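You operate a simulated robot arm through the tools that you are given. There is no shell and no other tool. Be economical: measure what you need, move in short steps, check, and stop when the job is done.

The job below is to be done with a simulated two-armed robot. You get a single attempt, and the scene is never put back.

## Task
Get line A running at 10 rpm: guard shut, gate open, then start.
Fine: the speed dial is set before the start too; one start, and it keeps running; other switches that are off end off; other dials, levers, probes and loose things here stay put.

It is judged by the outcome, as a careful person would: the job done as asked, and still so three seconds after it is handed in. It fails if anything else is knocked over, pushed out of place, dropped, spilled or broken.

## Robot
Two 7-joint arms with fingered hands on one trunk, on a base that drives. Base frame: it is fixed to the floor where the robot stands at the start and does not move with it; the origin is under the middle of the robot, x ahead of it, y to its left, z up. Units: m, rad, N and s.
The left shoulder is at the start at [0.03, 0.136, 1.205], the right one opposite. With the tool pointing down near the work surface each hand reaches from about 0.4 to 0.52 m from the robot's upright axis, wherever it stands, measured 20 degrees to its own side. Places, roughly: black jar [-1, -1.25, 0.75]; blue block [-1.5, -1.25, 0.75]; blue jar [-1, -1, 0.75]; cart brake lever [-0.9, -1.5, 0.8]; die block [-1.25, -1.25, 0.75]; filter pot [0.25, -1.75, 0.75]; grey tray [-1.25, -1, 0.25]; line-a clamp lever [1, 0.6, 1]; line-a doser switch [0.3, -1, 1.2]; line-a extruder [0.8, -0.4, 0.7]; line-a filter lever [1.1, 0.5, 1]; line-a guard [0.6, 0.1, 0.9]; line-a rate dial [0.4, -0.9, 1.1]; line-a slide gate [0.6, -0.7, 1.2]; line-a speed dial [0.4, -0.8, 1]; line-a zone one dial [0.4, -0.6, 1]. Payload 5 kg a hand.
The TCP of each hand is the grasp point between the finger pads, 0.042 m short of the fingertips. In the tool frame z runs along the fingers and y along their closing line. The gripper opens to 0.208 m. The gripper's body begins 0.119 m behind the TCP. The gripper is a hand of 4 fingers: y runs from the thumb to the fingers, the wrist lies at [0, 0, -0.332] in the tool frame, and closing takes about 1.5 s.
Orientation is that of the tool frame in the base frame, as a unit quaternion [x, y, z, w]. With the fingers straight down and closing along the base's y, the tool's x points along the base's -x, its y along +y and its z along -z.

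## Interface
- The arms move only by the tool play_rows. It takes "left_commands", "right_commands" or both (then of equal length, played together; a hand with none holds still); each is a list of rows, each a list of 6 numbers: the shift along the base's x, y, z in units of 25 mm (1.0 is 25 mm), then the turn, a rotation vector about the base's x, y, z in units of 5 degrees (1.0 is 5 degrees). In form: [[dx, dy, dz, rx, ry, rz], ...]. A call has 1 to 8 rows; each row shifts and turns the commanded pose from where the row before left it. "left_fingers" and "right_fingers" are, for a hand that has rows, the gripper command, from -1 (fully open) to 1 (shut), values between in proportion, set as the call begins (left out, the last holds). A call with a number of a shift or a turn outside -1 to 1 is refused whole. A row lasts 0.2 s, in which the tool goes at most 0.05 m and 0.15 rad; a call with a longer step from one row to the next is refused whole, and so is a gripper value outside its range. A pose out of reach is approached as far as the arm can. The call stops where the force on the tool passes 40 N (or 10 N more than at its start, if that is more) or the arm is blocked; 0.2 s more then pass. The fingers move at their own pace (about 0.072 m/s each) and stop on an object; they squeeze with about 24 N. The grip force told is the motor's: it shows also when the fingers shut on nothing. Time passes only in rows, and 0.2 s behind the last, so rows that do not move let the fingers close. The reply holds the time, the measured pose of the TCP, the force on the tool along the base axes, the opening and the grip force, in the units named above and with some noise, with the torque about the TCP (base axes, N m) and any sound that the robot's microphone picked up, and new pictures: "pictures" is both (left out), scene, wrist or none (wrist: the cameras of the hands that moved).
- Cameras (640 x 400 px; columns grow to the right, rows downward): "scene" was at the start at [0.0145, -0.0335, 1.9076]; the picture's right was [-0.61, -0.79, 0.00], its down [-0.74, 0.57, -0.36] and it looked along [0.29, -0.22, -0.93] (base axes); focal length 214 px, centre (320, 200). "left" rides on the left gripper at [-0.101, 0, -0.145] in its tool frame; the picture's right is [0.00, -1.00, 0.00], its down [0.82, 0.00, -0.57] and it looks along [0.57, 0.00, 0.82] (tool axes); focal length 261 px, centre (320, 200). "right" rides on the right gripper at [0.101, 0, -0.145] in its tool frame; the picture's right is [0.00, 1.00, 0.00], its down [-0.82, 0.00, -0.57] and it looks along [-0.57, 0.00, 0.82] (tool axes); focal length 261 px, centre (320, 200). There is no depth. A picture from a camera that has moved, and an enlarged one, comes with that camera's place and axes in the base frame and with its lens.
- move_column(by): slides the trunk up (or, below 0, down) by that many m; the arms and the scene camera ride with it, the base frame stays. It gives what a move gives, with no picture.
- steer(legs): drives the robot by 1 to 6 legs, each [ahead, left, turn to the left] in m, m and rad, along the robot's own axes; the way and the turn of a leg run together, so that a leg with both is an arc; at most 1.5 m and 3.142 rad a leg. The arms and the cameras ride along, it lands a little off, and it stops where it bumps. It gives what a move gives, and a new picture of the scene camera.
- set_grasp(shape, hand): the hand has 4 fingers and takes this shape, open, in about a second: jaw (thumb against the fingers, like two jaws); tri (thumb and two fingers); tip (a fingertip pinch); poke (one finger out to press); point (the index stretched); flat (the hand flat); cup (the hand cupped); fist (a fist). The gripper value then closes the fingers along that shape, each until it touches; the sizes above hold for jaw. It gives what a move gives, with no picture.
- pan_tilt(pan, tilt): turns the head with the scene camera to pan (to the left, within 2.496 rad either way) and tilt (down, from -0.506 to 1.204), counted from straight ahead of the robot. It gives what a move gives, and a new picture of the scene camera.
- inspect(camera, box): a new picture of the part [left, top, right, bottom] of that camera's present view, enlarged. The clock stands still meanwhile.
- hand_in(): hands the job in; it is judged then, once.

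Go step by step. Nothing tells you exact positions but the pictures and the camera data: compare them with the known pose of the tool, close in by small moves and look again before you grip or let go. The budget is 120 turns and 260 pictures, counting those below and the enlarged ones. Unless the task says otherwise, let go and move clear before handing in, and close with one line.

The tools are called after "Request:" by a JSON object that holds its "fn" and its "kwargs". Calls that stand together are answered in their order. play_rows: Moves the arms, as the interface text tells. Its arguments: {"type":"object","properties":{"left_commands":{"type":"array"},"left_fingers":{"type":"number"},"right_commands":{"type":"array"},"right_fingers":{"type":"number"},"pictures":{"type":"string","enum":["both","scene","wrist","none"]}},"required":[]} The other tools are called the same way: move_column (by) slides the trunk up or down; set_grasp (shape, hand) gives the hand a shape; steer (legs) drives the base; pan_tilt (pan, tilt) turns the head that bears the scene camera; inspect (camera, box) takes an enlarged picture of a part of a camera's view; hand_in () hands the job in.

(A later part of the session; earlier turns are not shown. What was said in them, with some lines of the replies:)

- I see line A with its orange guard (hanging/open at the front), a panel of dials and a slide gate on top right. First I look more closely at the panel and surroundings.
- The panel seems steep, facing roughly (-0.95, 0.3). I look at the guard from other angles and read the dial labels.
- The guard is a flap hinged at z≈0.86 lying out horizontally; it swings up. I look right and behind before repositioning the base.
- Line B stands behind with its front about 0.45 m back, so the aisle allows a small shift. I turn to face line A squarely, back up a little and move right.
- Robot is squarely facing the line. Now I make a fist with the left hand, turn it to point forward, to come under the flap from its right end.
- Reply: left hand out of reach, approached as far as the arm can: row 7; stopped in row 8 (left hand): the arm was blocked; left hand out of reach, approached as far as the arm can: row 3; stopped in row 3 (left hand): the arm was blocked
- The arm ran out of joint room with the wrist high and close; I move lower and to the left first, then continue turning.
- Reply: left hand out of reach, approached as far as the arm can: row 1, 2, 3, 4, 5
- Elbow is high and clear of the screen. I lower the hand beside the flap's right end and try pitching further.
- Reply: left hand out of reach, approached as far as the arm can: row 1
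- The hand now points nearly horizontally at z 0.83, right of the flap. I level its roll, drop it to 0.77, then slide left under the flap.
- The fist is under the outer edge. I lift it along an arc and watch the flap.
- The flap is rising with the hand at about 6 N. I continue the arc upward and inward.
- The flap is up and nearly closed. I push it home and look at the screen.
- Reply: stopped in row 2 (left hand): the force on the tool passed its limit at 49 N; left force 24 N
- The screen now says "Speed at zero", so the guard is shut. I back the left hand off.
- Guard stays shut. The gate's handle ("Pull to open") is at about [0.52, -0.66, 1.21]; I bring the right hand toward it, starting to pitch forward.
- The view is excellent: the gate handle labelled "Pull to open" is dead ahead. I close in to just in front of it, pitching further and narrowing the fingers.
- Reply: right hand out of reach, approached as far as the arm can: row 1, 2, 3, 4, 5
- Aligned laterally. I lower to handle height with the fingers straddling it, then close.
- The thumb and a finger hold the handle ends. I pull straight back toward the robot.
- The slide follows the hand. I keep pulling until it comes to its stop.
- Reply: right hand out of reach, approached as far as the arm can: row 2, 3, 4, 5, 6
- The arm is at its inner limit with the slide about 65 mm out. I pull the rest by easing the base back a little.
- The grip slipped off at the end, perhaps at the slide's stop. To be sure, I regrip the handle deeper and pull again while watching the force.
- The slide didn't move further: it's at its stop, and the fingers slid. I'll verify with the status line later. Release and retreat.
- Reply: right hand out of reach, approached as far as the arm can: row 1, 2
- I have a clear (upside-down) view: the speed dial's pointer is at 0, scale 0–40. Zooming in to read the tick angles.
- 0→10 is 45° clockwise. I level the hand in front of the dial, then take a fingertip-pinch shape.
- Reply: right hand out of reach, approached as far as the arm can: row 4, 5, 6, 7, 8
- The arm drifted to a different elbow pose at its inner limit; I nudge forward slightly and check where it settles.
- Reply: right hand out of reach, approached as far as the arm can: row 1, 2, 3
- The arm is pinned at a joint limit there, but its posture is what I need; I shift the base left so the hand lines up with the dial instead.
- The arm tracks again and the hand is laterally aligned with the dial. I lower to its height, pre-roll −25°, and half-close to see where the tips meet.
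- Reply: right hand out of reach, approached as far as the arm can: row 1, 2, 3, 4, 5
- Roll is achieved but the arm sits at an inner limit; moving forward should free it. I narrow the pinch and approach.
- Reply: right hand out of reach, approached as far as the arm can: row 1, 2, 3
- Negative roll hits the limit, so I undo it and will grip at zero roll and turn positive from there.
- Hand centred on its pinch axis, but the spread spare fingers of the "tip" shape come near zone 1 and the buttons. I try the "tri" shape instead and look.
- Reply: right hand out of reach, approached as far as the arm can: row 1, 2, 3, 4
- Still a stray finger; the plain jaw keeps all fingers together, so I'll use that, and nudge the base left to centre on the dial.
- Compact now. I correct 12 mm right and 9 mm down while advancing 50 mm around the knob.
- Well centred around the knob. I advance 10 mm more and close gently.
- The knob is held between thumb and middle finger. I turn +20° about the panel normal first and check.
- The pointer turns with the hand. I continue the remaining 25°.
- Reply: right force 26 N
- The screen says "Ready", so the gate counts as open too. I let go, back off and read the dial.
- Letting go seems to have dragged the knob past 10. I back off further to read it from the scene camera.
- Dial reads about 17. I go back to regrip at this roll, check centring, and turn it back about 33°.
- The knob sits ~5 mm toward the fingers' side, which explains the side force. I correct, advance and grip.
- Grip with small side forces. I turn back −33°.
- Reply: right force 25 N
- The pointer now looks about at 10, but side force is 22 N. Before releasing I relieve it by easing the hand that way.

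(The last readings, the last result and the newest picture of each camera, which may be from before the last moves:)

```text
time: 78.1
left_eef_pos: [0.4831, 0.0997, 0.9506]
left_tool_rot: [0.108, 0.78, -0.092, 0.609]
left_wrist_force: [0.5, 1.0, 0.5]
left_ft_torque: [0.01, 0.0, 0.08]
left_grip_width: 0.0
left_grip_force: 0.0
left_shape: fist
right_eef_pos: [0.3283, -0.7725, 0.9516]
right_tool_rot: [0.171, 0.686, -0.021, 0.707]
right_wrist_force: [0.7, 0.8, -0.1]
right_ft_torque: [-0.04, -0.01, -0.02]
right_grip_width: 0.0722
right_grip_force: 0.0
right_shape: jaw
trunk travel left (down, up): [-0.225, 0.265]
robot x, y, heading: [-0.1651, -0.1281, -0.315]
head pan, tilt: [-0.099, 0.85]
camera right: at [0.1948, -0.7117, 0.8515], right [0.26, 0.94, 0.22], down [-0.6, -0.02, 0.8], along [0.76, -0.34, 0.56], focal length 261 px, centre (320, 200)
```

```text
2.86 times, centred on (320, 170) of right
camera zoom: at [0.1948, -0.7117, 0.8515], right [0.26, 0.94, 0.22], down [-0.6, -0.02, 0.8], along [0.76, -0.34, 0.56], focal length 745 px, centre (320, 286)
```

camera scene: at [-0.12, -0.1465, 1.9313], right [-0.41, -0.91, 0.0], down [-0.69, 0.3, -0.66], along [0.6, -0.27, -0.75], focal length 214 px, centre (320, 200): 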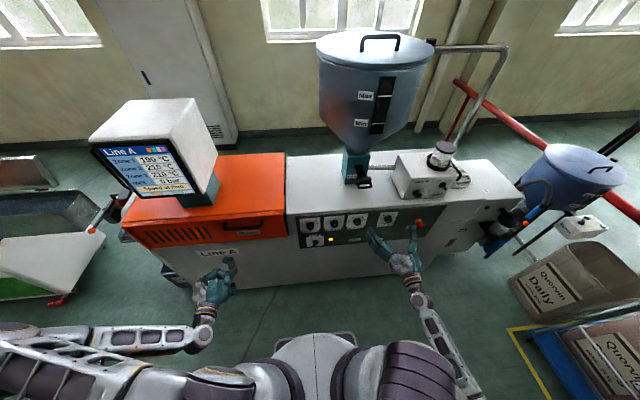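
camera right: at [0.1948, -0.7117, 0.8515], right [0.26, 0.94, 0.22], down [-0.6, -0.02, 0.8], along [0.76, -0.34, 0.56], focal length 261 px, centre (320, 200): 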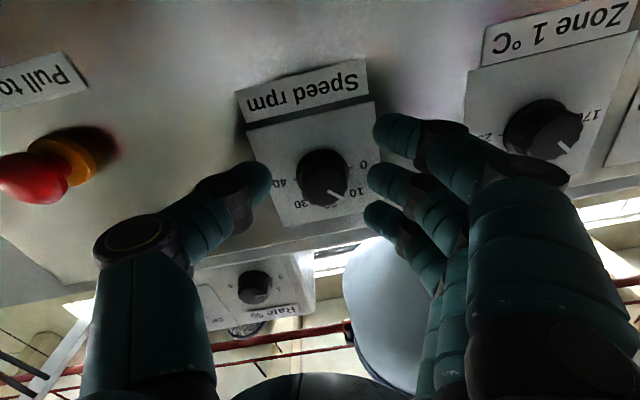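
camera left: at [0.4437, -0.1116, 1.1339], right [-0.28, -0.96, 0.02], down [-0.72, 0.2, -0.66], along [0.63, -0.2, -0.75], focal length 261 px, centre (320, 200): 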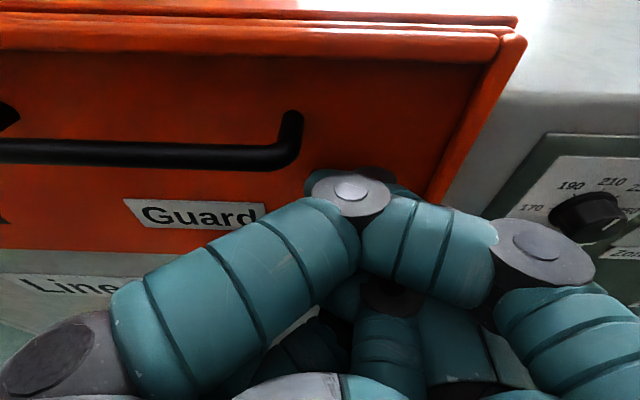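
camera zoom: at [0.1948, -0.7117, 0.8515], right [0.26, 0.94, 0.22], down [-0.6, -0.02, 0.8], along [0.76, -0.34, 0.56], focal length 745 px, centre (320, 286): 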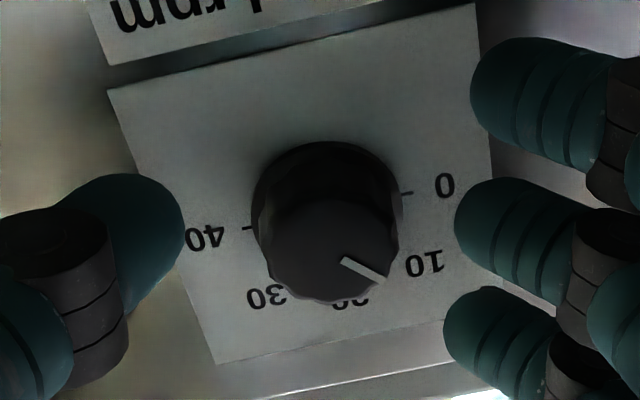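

Request:
{"fn": "inspect", "kwargs": {"camera": "right", "box": [296, 150, 352, 210]}}

Request:
{"fn": "play_rows", "kwargs": {"right_commands": [[-0.57, 0.19, 0, 0, 0, 0], [-0.57, 0.19, 0, 0, 0, 0], [-0.6, 0.2, -0.6, 0, 0, 0], [-0.4, 0.1, -1, 0, 0, 0]], "pictures": "wrist"}}

Request:
{"fn": "inspect", "kwargs": {"camera": "scene", "box": [370, 205, 406, 230]}}

Request:
{"fn": "inspect", "kwargs": {"camera": "right", "box": [300, 120, 370, 190]}}

```text
6.67 times, centred on (324, 180) of right
camera zoom: at [0.1948, -0.7117, 0.8515], right [0.26, 0.94, 0.22], down [-0.6, -0.02, 0.8], along [0.76, -0.34, 0.56], focal length 1738 px, centre (293, 333)
```

zoom: 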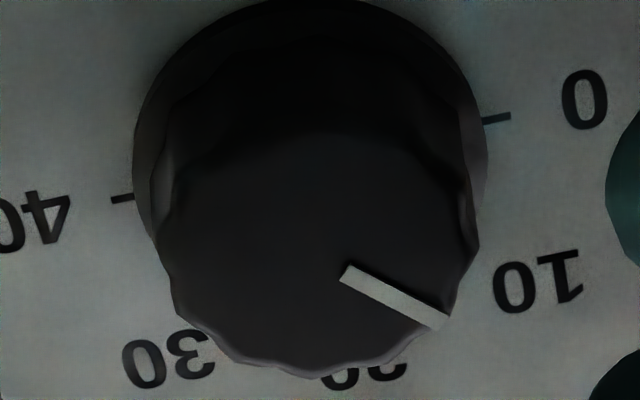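

```text
time: 79.1
left_eef_pos: [0.4846, 0.0983, 0.95]
left_tool_rot: [0.109, 0.781, -0.093, 0.608]
left_wrist_force: [0.5, -0.3, 0.7]
left_ft_torque: [0.03, 0.01, 0.13]
left_grip_width: 0.0
left_grip_force: 0.1
left_shape: fist
right_eef_pos: [0.2756, -0.7575, 0.9103]
right_tool_rot: [0.171, 0.686, -0.021, 0.707]
right_wrist_force: [0.4, 0.1, -0.2]
right_ft_torque: [0.0, 0.01, 0.03]
right_grip_width: 0.0722
right_grip_force: 0.0
right_shape: jaw
trunk travel left (down, up): [-0.225, 0.265]
robot x, y, heading: [-0.1688, -0.1247, -0.319]
head pan, tilt: [-0.099, 0.85]
camera right: at [0.1422, -0.6963, 0.8115], right [0.26, 0.94, 0.22], down [-0.6, -0.02, 0.8], along [0.76, -0.34, 0.56], focal length 261 px, centre (320, 200)
```

right: 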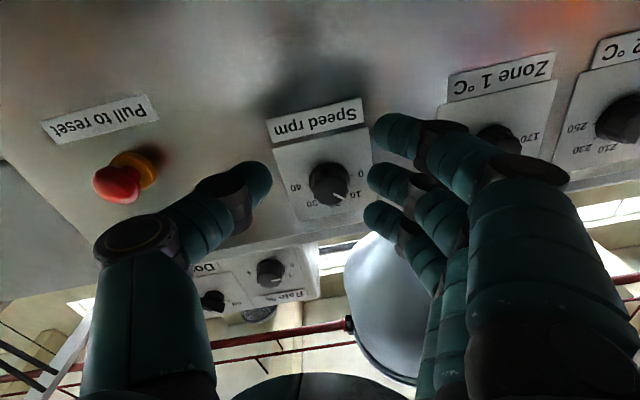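

```text
16.00 times, centred on (388, 218) of scene
camera zoom: at [-0.1209, -0.1509, 1.9312], right [-0.41, -0.91, 0.0], down [-0.69, 0.3, -0.66], along [0.6, -0.27, -0.75], focal length 3432 px, centre (-768, -80)
```

zoom: 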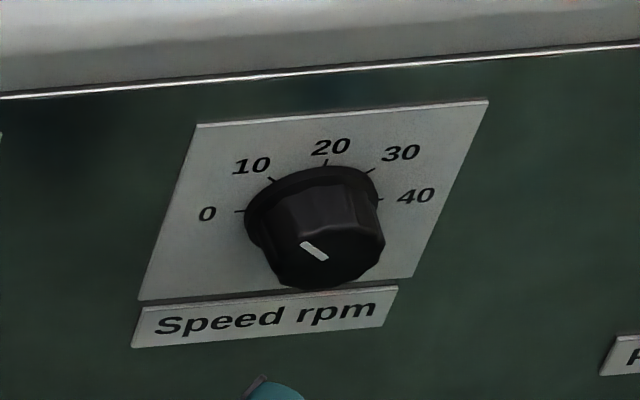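

```text
5.71 times, centred on (335, 155) of right
camera zoom: at [0.1422, -0.6963, 0.8115], right [0.26, 0.94, 0.22], down [-0.6, -0.02, 0.8], along [0.76, -0.34, 0.56], focal length 1489 px, centre (234, 457)
```

zoom: 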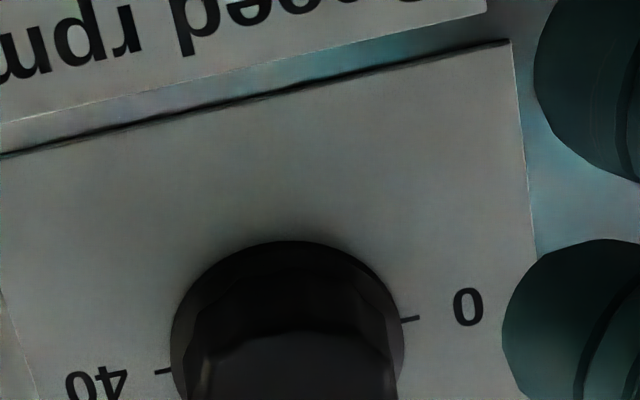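

Two views agree on ≈9.7–10 rpm. Now the start button, about [0.42, -0.63, 0.80]: I back off, go lower and shift left, in the poke shape.

Request:
{"fn": "set_grasp", "kwargs": {"hand": "right", "shape": "poke"}}

Request:
{"fn": "play_rows", "kwargs": {"right_commands": [[-0.57, 0.19, -0.5, -0.9, 0.3, 0], [-0.57, 0.19, -1, -0.9, 0.3, 0], [0, 0, -1, -0.5, 0.16, 0], [0, 0, -1, 0, 0, 0], [0, 0, -0.8, 0, 0, 0], [0.2, 0.6, 0, 0, 0, 0], [0.2, 0.6, 0, 0, 0, 0], [0.2, 0.6, 0, 0, 0, 0]]}}

Request:
{"fn": "inspect", "kwargs": {"camera": "scene", "box": [80, 110, 280, 230]}}

```text
time: 80.0
left_eef_pos: [0.4833, 0.0989, 0.9507]
left_tool_rot: [0.108, 0.78, -0.092, 0.609]
left_wrist_force: [0.6, 0.1, 0.5]
left_ft_torque: [0.01, -0.01, 0.07]
left_grip_width: 0.0001
left_grip_force: 0.0
left_shape: fist
right_eef_pos: [0.2766, -0.757, 0.9113]
right_tool_rot: [0.172, 0.686, -0.021, 0.707]
right_wrist_force: [0.4, 0.9, 0.1]
right_ft_torque: [-0.02, 0.01, -0.01]
right_grip_width: 0.0
right_grip_force: 0.0
right_shape: poke
trunk travel left (down, up): [-0.225, 0.265]
robot x, y, heading: [-0.1634, -0.127, -0.319]
head pan, tilt: [-0.099, 0.85]
```

```text
time: 81.8
left_eef_pos: [0.4838, 0.0997, 0.952]
left_tool_rot: [0.108, 0.78, -0.092, 0.609]
left_wrist_force: [0.2, -0.5, -0.2]
left_ft_torque: [0.03, -0.02, 0.05]
left_grip_width: 0.0002
left_grip_force: 0.0
left_shape: fist
right_eef_pos: [0.2615, -0.7007, 0.804]
right_tool_rot: [0.098, 0.704, -0.095, 0.697]
right_wrist_force: [-0.1, 0.8, -0.3]
right_ft_torque: [0.03, 0.01, -0.03]
right_grip_width: 0.0001
right_grip_force: 0.2
right_shape: poke
trunk travel left (down, up): [-0.225, 0.265]
robot x, y, heading: [-0.1612, -0.1279, -0.316]
head pan, tilt: [-0.099, 0.85]
camera scene: at [-0.1207, -0.1496, 1.9313], right [-0.41, -0.91, 0.0], down [-0.69, 0.3, -0.66], along [0.6, -0.27, -0.75], focal length 214 px, centre (320, 200)
camera right: at [0.121, -0.6601, 0.7031], right [0.27, 0.96, 0.01], down [-0.54, 0.15, 0.83], along [0.79, -0.23, 0.56], focal length 261 px, centre (320, 200)
```

scene: 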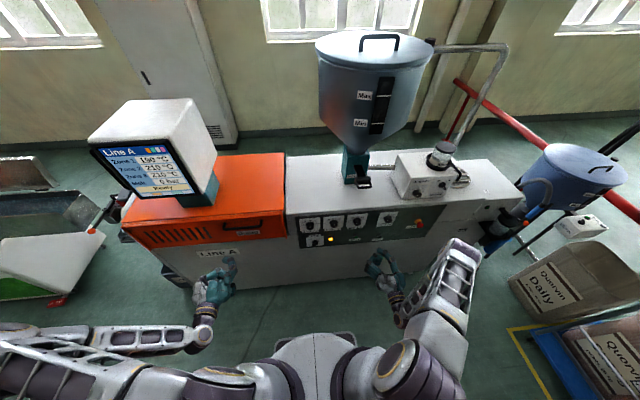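
right: 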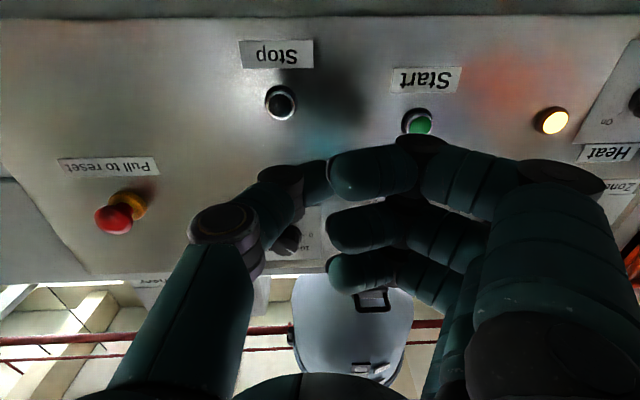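

```text
3.20 times, centred on (180, 170) of scene
camera zoom: at [-0.1207, -0.1496, 1.9313], right [-0.41, -0.91, 0.0], down [-0.69, 0.3, -0.66], along [0.6, -0.27, -0.75], focal length 686 px, centre (768, 296)
```

zoom: 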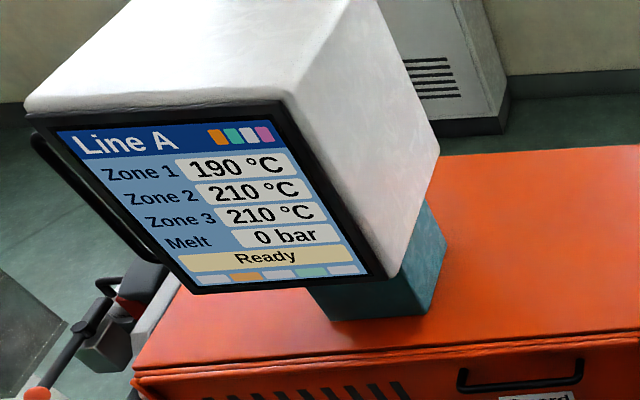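

Request:
{"fn": "play_rows", "kwargs": {"right_commands": [[0.1, 0.3, 0, 0, 0, 0], [0, 0, 0, 0, 0, 0], [0, 0, 0, 0, 0, 0]], "right_fingers": -1, "pictures": "wrist"}}

Request:
{"fn": "inspect", "kwargs": {"camera": "scene", "box": [330, 210, 430, 290]}}

```text
time: 82.6
left_eef_pos: [0.4846, 0.1, 0.9515]
left_tool_rot: [0.108, 0.781, -0.092, 0.609]
left_wrist_force: [1.0, 0.9, 0.9]
left_ft_torque: [0.01, -0.04, 0.07]
left_grip_width: 0.0
left_grip_force: 0.0
left_shape: fist
right_eef_pos: [0.264, -0.6929, 0.8041]
right_tool_rot: [0.098, 0.704, -0.094, 0.697]
right_wrist_force: [0.7, 1.4, -0.5]
right_ft_torque: [-0.01, 0.0, -0.03]
right_grip_width: 0.0
right_grip_force: 0.1
right_shape: poke
trunk travel left (down, up): [-0.225, 0.265]
robot x, y, heading: [-0.1645, -0.1331, -0.321]
head pan, tilt: [-0.099, 0.85]
camera right: at [0.1237, -0.6523, 0.7035], right [0.27, 0.96, 0.01], down [-0.55, 0.15, 0.83], along [0.79, -0.23, 0.56], focal length 261 px, centre (320, 200)
```

right: 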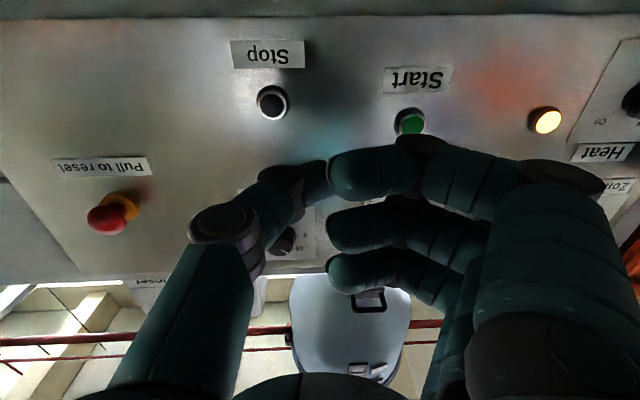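

```text
5.00 times, centred on (380, 250) of scene
camera zoom: at [-0.121, -0.15, 1.9313], right [-0.41, -0.91, 0.0], down [-0.69, 0.3, -0.66], along [0.6, -0.27, -0.75], focal length 1072 px, centre (20, -50)
```

zoom: 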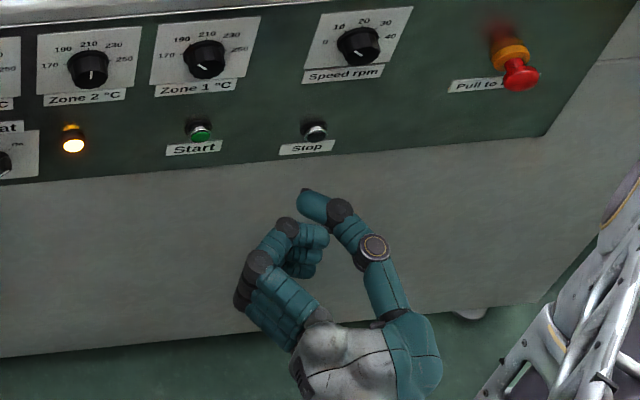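

The thumb is the poking digit, its tip on the tool axis. I shift left to align with Start, still off the panel.

Request:
{"fn": "play_rows", "kwargs": {"right_commands": [[0.263, 0.807, -0.06, 0, 0, 0], [0.263, 0.807, -0.06, 0, 0, 0], [0.263, 0.807, -0.06, 0, 0, 0], [0.263, 0.807, -0.06, 0, 0, 0], [0.263, 0.807, -0.06, 0, 0, 0], [0, 0, 0, 0, 0, 0]], "pictures": "wrist"}}

Request:
{"fn": "inspect", "kwargs": {"camera": "scene", "box": [310, 210, 410, 290]}}

```text
time: 84.0
left_eef_pos: [0.4836, 0.099, 0.9513]
left_tool_rot: [0.108, 0.78, -0.092, 0.609]
left_wrist_force: [0.1, -0.9, -0.1]
left_ft_torque: [0.05, 0.01, 0.11]
left_grip_width: 0.0
left_grip_force: 0.1
left_shape: fist
right_eef_pos: [0.2985, -0.5925, 0.797]
right_tool_rot: [0.099, 0.703, -0.095, 0.697]
right_wrist_force: [-0.5, 0.3, -0.3]
right_ft_torque: [-0.02, 0.0, 0.0]
right_grip_width: 0.0001
right_grip_force: 0.1
right_shape: poke
trunk travel left (down, up): [-0.225, 0.265]
robot x, y, heading: [-0.1647, -0.1262, -0.319]
head pan, tilt: [-0.099, 0.85]
camera right: at [0.1573, -0.5514, 0.6955], right [0.27, 0.96, 0.01], down [-0.55, 0.15, 0.83], along [0.79, -0.23, 0.56], focal length 261 px, centre (320, 200)
```

right: 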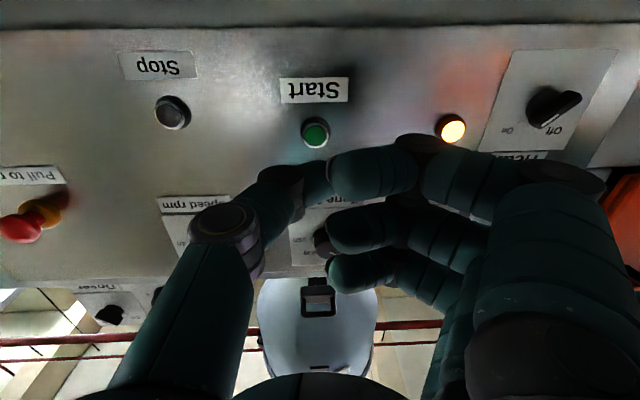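

```text
5.00 times, centred on (360, 250) of scene
camera zoom: at [-0.1216, -0.1509, 1.9313], right [-0.41, -0.91, 0.0], down [-0.69, 0.31, -0.66], along [0.6, -0.27, -0.75], focal length 1072 px, centre (120, -50)
```

zoom: 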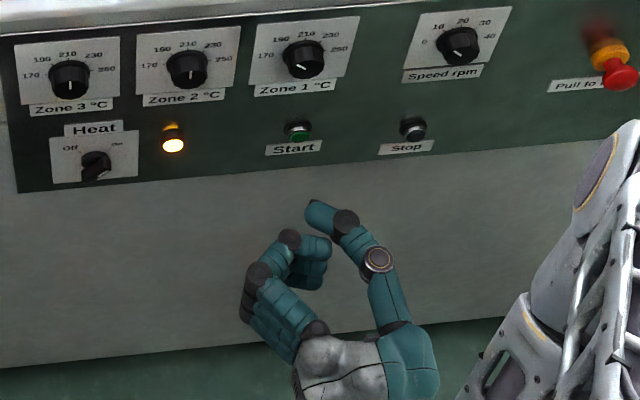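

Aligned with Start at u and z within a few mm. I advance 60 mm and look.

Request:
{"fn": "play_rows", "kwargs": {"right_commands": [[0.57, -0.19, 0, 0, 0, 0], [0.57, -0.19, 0, 0, 0, 0], [0.57, -0.19, 0, 0, 0, 0], [0.57, -0.19, 0, 0, 0, 0], [0, 0, 0, 0, 0, 0]], "pictures": "wrist"}}

Request:
{"fn": "inspect", "kwargs": {"camera": "scene", "box": [335, 215, 395, 260]}}

Request:
{"fn": "inspect", "kwargs": {"camera": "right", "box": [240, 100, 400, 220]}}

```text
time: 85.2
left_eef_pos: [0.4851, 0.1, 0.9509]
left_tool_rot: [0.108, 0.78, -0.092, 0.609]
left_wrist_force: [0.5, 0.8, -0.5]
left_ft_torque: [0.03, -0.01, 0.05]
left_grip_width: 0.0
left_grip_force: 0.0
left_shape: fist
right_eef_pos: [0.3542, -0.6108, 0.7959]
right_tool_rot: [0.099, 0.703, -0.096, 0.698]
right_wrist_force: [0.4, -0.6, 0.0]
right_ft_torque: [-0.01, 0.01, 0.02]
right_grip_width: 0.0
right_grip_force: 0.1
right_shape: poke
trunk travel left (down, up): [-0.225, 0.265]
robot x, y, heading: [-0.1639, -0.1306, -0.317]
head pan, tilt: [-0.099, 0.85]
camera right: at [0.2133, -0.5703, 0.6959], right [0.27, 0.96, 0.01], down [-0.55, 0.15, 0.83], along [0.79, -0.23, 0.56], focal length 261 px, centre (320, 200)
```

right: 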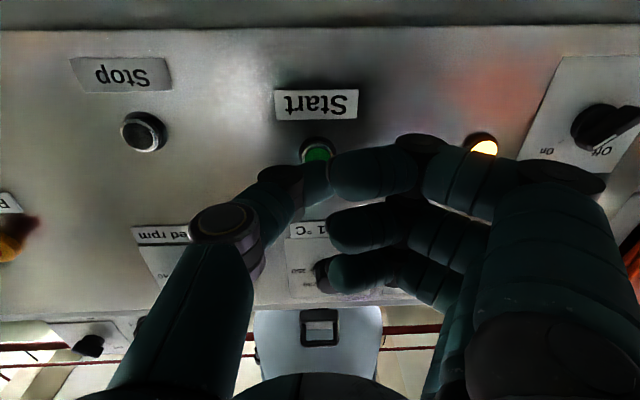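

```text
8.89 times, centred on (365, 238) of scene
camera zoom: at [-0.1214, -0.1505, 1.9313], right [-0.41, -0.91, 0.0], down [-0.69, 0.3, -0.66], along [0.6, -0.27, -0.75], focal length 1906 px, centre (-80, -133)
```

zoom: 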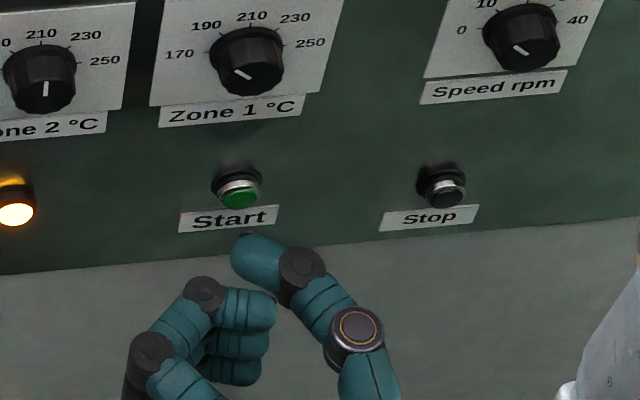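

```text
3.33 times, centred on (320, 160) of right
camera zoom: at [0.2133, -0.5703, 0.6959], right [0.27, 0.96, 0.01], down [-0.55, 0.15, 0.83], along [0.79, -0.23, 0.56], focal length 869 px, centre (320, 333)
```

zoom: 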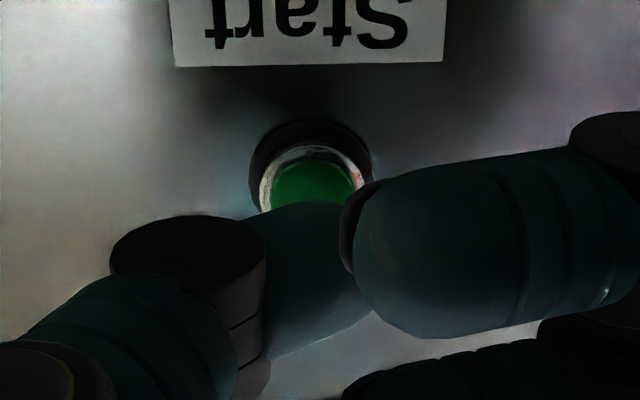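

The thumb tip is squarely before the green button. I advance 25 mm slowly and check for contact.

Request:
{"fn": "play_rows", "kwargs": {"right_commands": [[0.19, -0.062, 0, 0, 0, 0], [0.19, -0.062, 0, 0, 0, 0], [0.19, -0.062, 0, 0, 0, 0], [0.19, -0.062, 0, 0, 0, 0], [0.19, -0.062, 0, 0, 0, 0]], "pictures": "none"}}

Request:
{"fn": "inspect", "kwargs": {"camera": "scene", "box": [335, 215, 395, 260]}}

Request:
{"fn": "inspect", "kwargs": {"camera": "right", "box": [240, 100, 400, 220]}}

```text
time: 86.4
left_eef_pos: [0.4838, 0.1001, 0.9507]
left_tool_rot: [0.108, 0.78, -0.093, 0.61]
left_wrist_force: [0.8, 0.0, 0.0]
left_ft_torque: [0.0, -0.01, 0.08]
left_grip_width: 0.0
left_grip_force: 0.1
left_shape: fist
right_eef_pos: [0.3777, -0.62, 0.7959]
right_tool_rot: [0.099, 0.704, -0.096, 0.697]
right_wrist_force: [-1.5, 2.2, 0.1]
right_ft_torque: [-0.01, -0.05, 0.03]
right_grip_width: 0.0
right_grip_force: 0.1
right_shape: poke
trunk travel left (down, up): [-0.225, 0.265]
robot x, y, heading: [-0.165, -0.1268, -0.317]
head pan, tilt: [-0.099, 0.85]
```

```text
8.89 times, centred on (365, 238) of scene
camera zoom: at [-0.1213, -0.1501, 1.9313], right [-0.41, -0.91, 0.0], down [-0.69, 0.3, -0.66], along [0.6, -0.27, -0.75], focal length 1906 px, centre (-80, -133)
```

zoom: 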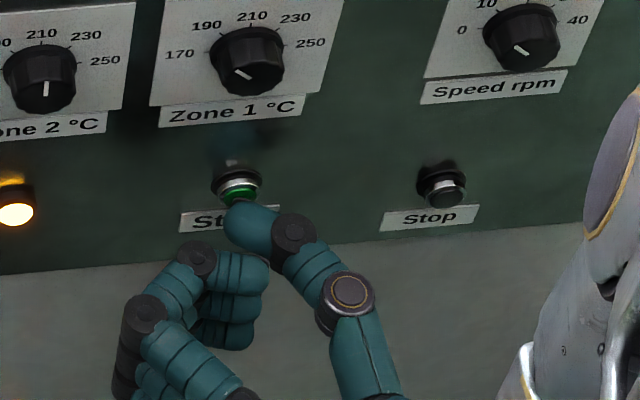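

```text
3.33 times, centred on (320, 160) of right
camera zoom: at [0.2377, -0.5789, 0.6959], right [0.27, 0.96, 0.01], down [-0.54, 0.15, 0.83], along [0.79, -0.23, 0.56], focal length 869 px, centre (320, 333)
```

zoom: 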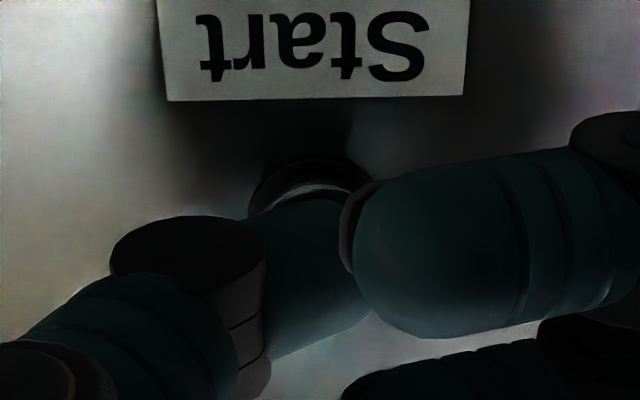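

Contact is beginning. I press a little further in and check the screen and the elbow.

Request:
{"fn": "play_rows", "kwargs": {"right_commands": [[0.15, -0.05, 0, 0, 0, 0], [0.15, -0.05, 0, 0, 0, 0]], "pictures": "scene"}}

Request:
{"fn": "inspect", "kwargs": {"camera": "scene", "box": [80, 110, 280, 230]}}

```text
time: 87.0
left_eef_pos: [0.4816, 0.0991, 0.9525]
left_tool_rot: [0.108, 0.78, -0.092, 0.609]
left_wrist_force: [1.4, 0.2, 0.7]
left_ft_torque: [0.0, -0.01, 0.06]
left_grip_width: 0.0
left_grip_force: 0.1
left_shape: fist
right_eef_pos: [0.3825, -0.6219, 0.7961]
right_tool_rot: [0.1, 0.704, -0.096, 0.697]
right_wrist_force: [-28.7, 1.8, 1.7]
right_ft_torque: [-0.04, -0.28, -0.1]
right_grip_width: 0.0001
right_grip_force: 0.0
right_shape: poke
trunk travel left (down, up): [-0.225, 0.265]
robot x, y, heading: [-0.164, -0.1287, -0.32]
head pan, tilt: [-0.099, 0.85]
heard: click
camera scene: at [-0.1241, -0.1499, 1.9314], right [-0.41, -0.91, 0.0], down [-0.69, 0.31, -0.66], along [0.6, -0.27, -0.75], focal length 214 px, centre (320, 200)
```

scene: 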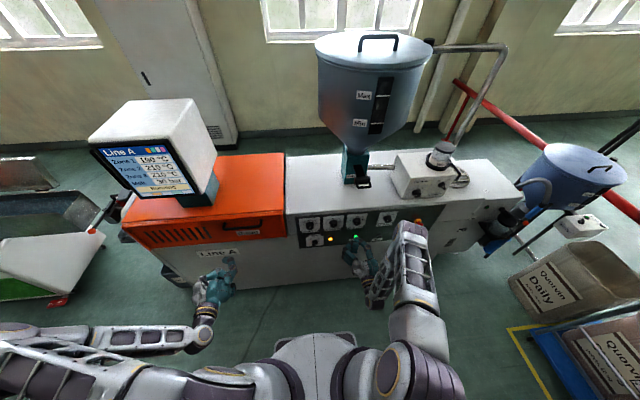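

```text
3.20 times, centred on (180, 170) of scene
camera zoom: at [-0.1241, -0.1499, 1.9314], right [-0.41, -0.91, 0.0], down [-0.69, 0.31, -0.66], along [0.6, -0.27, -0.75], focal length 686 px, centre (768, 296)
```

zoom: 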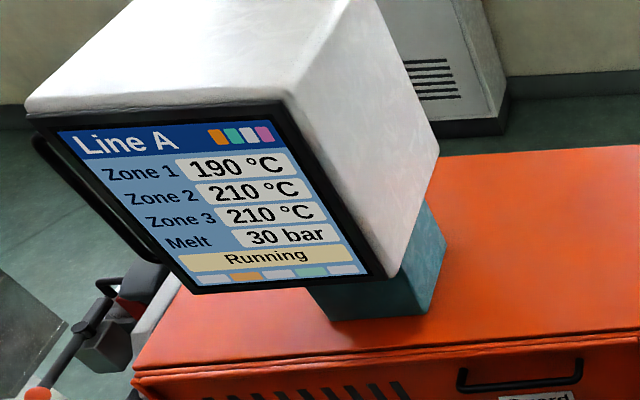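

A click, and the screen says "Running". I withdraw straight back, away from the panel.

Request:
{"fn": "play_rows", "kwargs": {"right_commands": [[-0.4, 0.13, 0, 0, 0, 0], [-0.57, 0.19, 0, 0, 0, 0], [-0.57, 0.19, 0, 0, 0, 0], [-0.57, 0.19, 0, 0, 0, 0], [-0.57, 0.19, 0, 0, 0, 0]], "pictures": "scene"}}

Request:
{"fn": "inspect", "kwargs": {"camera": "scene", "box": [80, 110, 280, 230]}}

Request:
{"fn": "inspect", "kwargs": {"camera": "scene", "box": [280, 130, 480, 260]}}

Request:
{"fn": "inspect", "kwargs": {"camera": "scene", "box": [370, 205, 406, 230]}}

```text
time: 88.2
left_eef_pos: [0.4831, 0.0999, 0.9506]
left_tool_rot: [0.108, 0.78, -0.092, 0.61]
left_wrist_force: [0.1, 0.0, -0.1]
left_ft_torque: [0.06, 0.02, 0.16]
left_grip_width: 0.0001
left_grip_force: 0.0
left_shape: fist
right_eef_pos: [0.3207, -0.5996, 0.7965]
right_tool_rot: [0.1, 0.703, -0.095, 0.697]
right_wrist_force: [-0.3, -0.6, 0.8]
right_ft_torque: [0.01, -0.01, 0.03]
right_grip_width: 0.0
right_grip_force: 0.2
right_shape: poke
trunk travel left (down, up): [-0.225, 0.265]
robot x, y, heading: [-0.1643, -0.1269, -0.317]
head pan, tilt: [-0.099, 0.85]
camera scene: at [-0.1221, -0.151, 1.9313], right [-0.41, -0.91, 0.0], down [-0.69, 0.3, -0.66], along [0.6, -0.27, -0.75], focal length 214 px, centre (320, 200)
```

scene: 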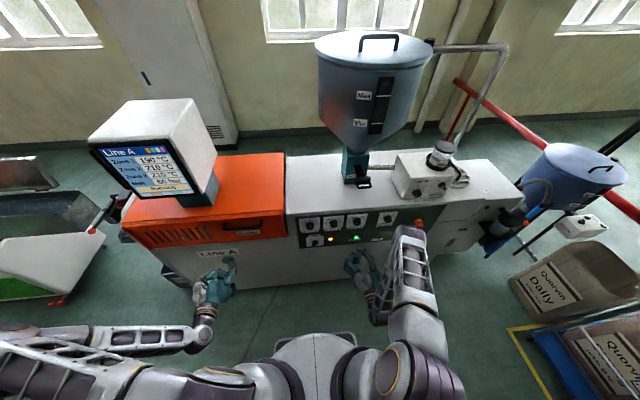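

```text
3.20 times, centred on (180, 170) of scene
camera zoom: at [-0.1221, -0.151, 1.9313], right [-0.41, -0.91, 0.0], down [-0.69, 0.3, -0.66], along [0.6, -0.27, -0.75], focal length 686 px, centre (768, 296)
```

zoom: 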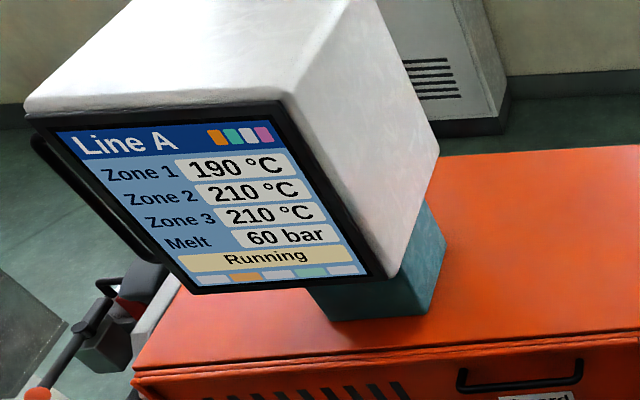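

```text
3.08 times, centred on (380, 195) of scene
camera zoom: at [-0.1221, -0.151, 1.9313], right [-0.41, -0.91, 0.0], down [-0.69, 0.3, -0.66], along [0.6, -0.27, -0.75], focal length 660 px, centre (135, 215)
```

zoom: 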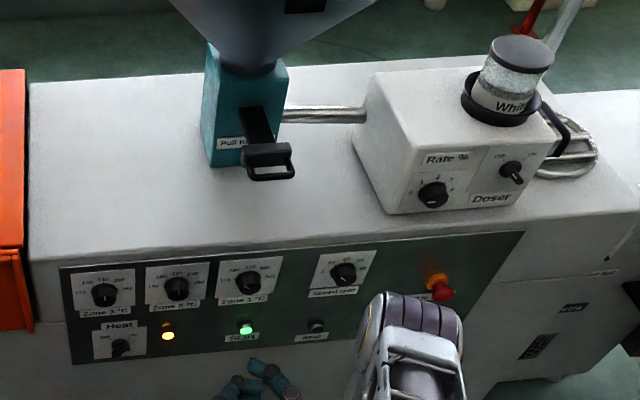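

```text
16.00 times, centred on (388, 218) of scene
camera zoom: at [-0.1221, -0.151, 1.9313], right [-0.41, -0.91, 0.0], down [-0.69, 0.3, -0.66], along [0.6, -0.27, -0.75], focal length 3432 px, centre (-768, -80)
```

zoom: 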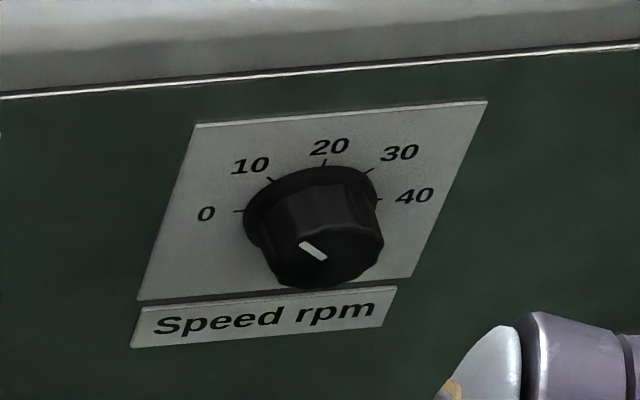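

Line runs and melt pressure is building. I retreat a bit more and watch that it keeps running steadily.

Request:
{"fn": "play_rows", "kwargs": {"right_commands": [[-0.4, 0.13, 0, 0, 0, 0], [0, 0, 0, 0, 0, 0], [0, 0, 0, 0, 0, 0], [0, 0, 0, 0, 0, 0], [0, 0, 0, 0, 0, 0], [0, 0, 0, 0, 0, 0], [0, 0, 0, 0, 0, 0], [0, 0, 0, 0, 0, 0]], "pictures": "none"}}

Request:
{"fn": "play_rows", "kwargs": {"right_commands": [[0, 0, 0, 0, 0, 0], [0, 0, 0, 0, 0, 0], [0, 0, 0, 0, 0, 0], [0, 0, 0, 0, 0, 0], [0, 0, 0, 0, 0, 0], [0, 0, 0, 0, 0, 0], [0, 0, 0, 0, 0, 0], [0, 0, 0, 0, 0, 0]], "pictures": "scene"}}

Request:
{"fn": "inspect", "kwargs": {"camera": "scene", "box": [80, 110, 280, 230]}}

```text
time: 90.0
left_eef_pos: [0.4845, 0.1002, 0.9514]
left_tool_rot: [0.108, 0.78, -0.092, 0.609]
left_wrist_force: [0.6, -0.5, -0.2]
left_ft_torque: [0.04, 0.0, 0.07]
left_grip_width: 0.0
left_grip_force: 0.0
left_shape: fist
right_eef_pos: [0.3091, -0.5969, 0.7952]
right_tool_rot: [0.099, 0.703, -0.095, 0.697]
right_wrist_force: [0.8, 0.8, 0.3]
right_ft_torque: [0.02, -0.01, -0.01]
right_grip_width: 0.0001
right_grip_force: 0.0
right_shape: poke
trunk travel left (down, up): [-0.225, 0.265]
robot x, y, heading: [-0.1659, -0.1325, -0.316]
head pan, tilt: [-0.099, 0.85]
```

```text
time: 91.8
left_eef_pos: [0.4846, 0.0997, 0.9503]
left_tool_rot: [0.108, 0.78, -0.092, 0.61]
left_wrist_force: [0.7, 0.7, -0.9]
left_ft_torque: [0.01, -0.03, 0.05]
left_grip_width: 0.0
left_grip_force: 0.1
left_shape: fist
right_eef_pos: [0.3089, -0.596, 0.7964]
right_tool_rot: [0.099, 0.704, -0.095, 0.697]
right_wrist_force: [0.1, -0.3, 0.2]
right_ft_torque: [-0.01, -0.01, 0.0]
right_grip_width: 0.0
right_grip_force: 0.0
right_shape: poke
trunk travel left (down, up): [-0.225, 0.265]
robot x, y, heading: [-0.1638, -0.1292, -0.315]
head pan, tilt: [-0.099, 0.85]
camera scene: at [-0.1212, -0.1503, 1.9313], right [-0.41, -0.91, 0.0], down [-0.69, 0.3, -0.66], along [0.6, -0.27, -0.75], focal length 214 px, centre (320, 200)
```

scene: 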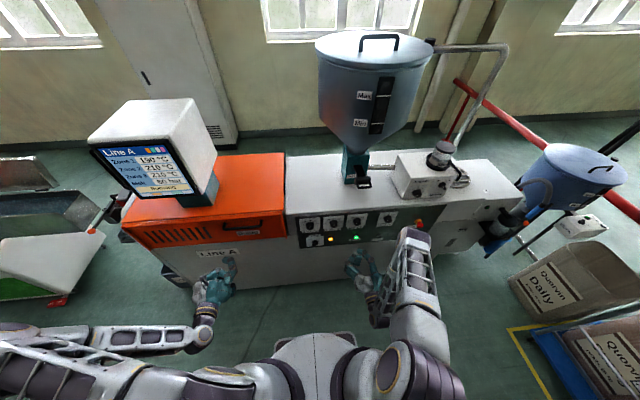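

```text
3.20 times, centred on (180, 170) of scene
camera zoom: at [-0.1212, -0.1503, 1.9313], right [-0.41, -0.91, 0.0], down [-0.69, 0.3, -0.66], along [0.6, -0.27, -0.75], focal length 686 px, centre (768, 296)
```

zoom: 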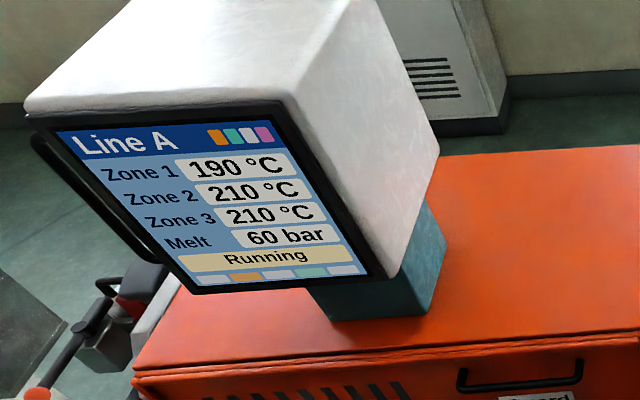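

The line is running steadily, melt pressure holding at 60 bar. The guard is shut, the gate is out, the dial is at about 10 and both hands are clear, so I hand in.

Request:
{"fn": "hand_in", "kwargs": {}}

```text
The job is handed in.
```

Line A is running with the guard shut and the gate open. The speed dial was set before the single start and reads about 9.7–10 rpm; the screen shows no rpm to check it against.
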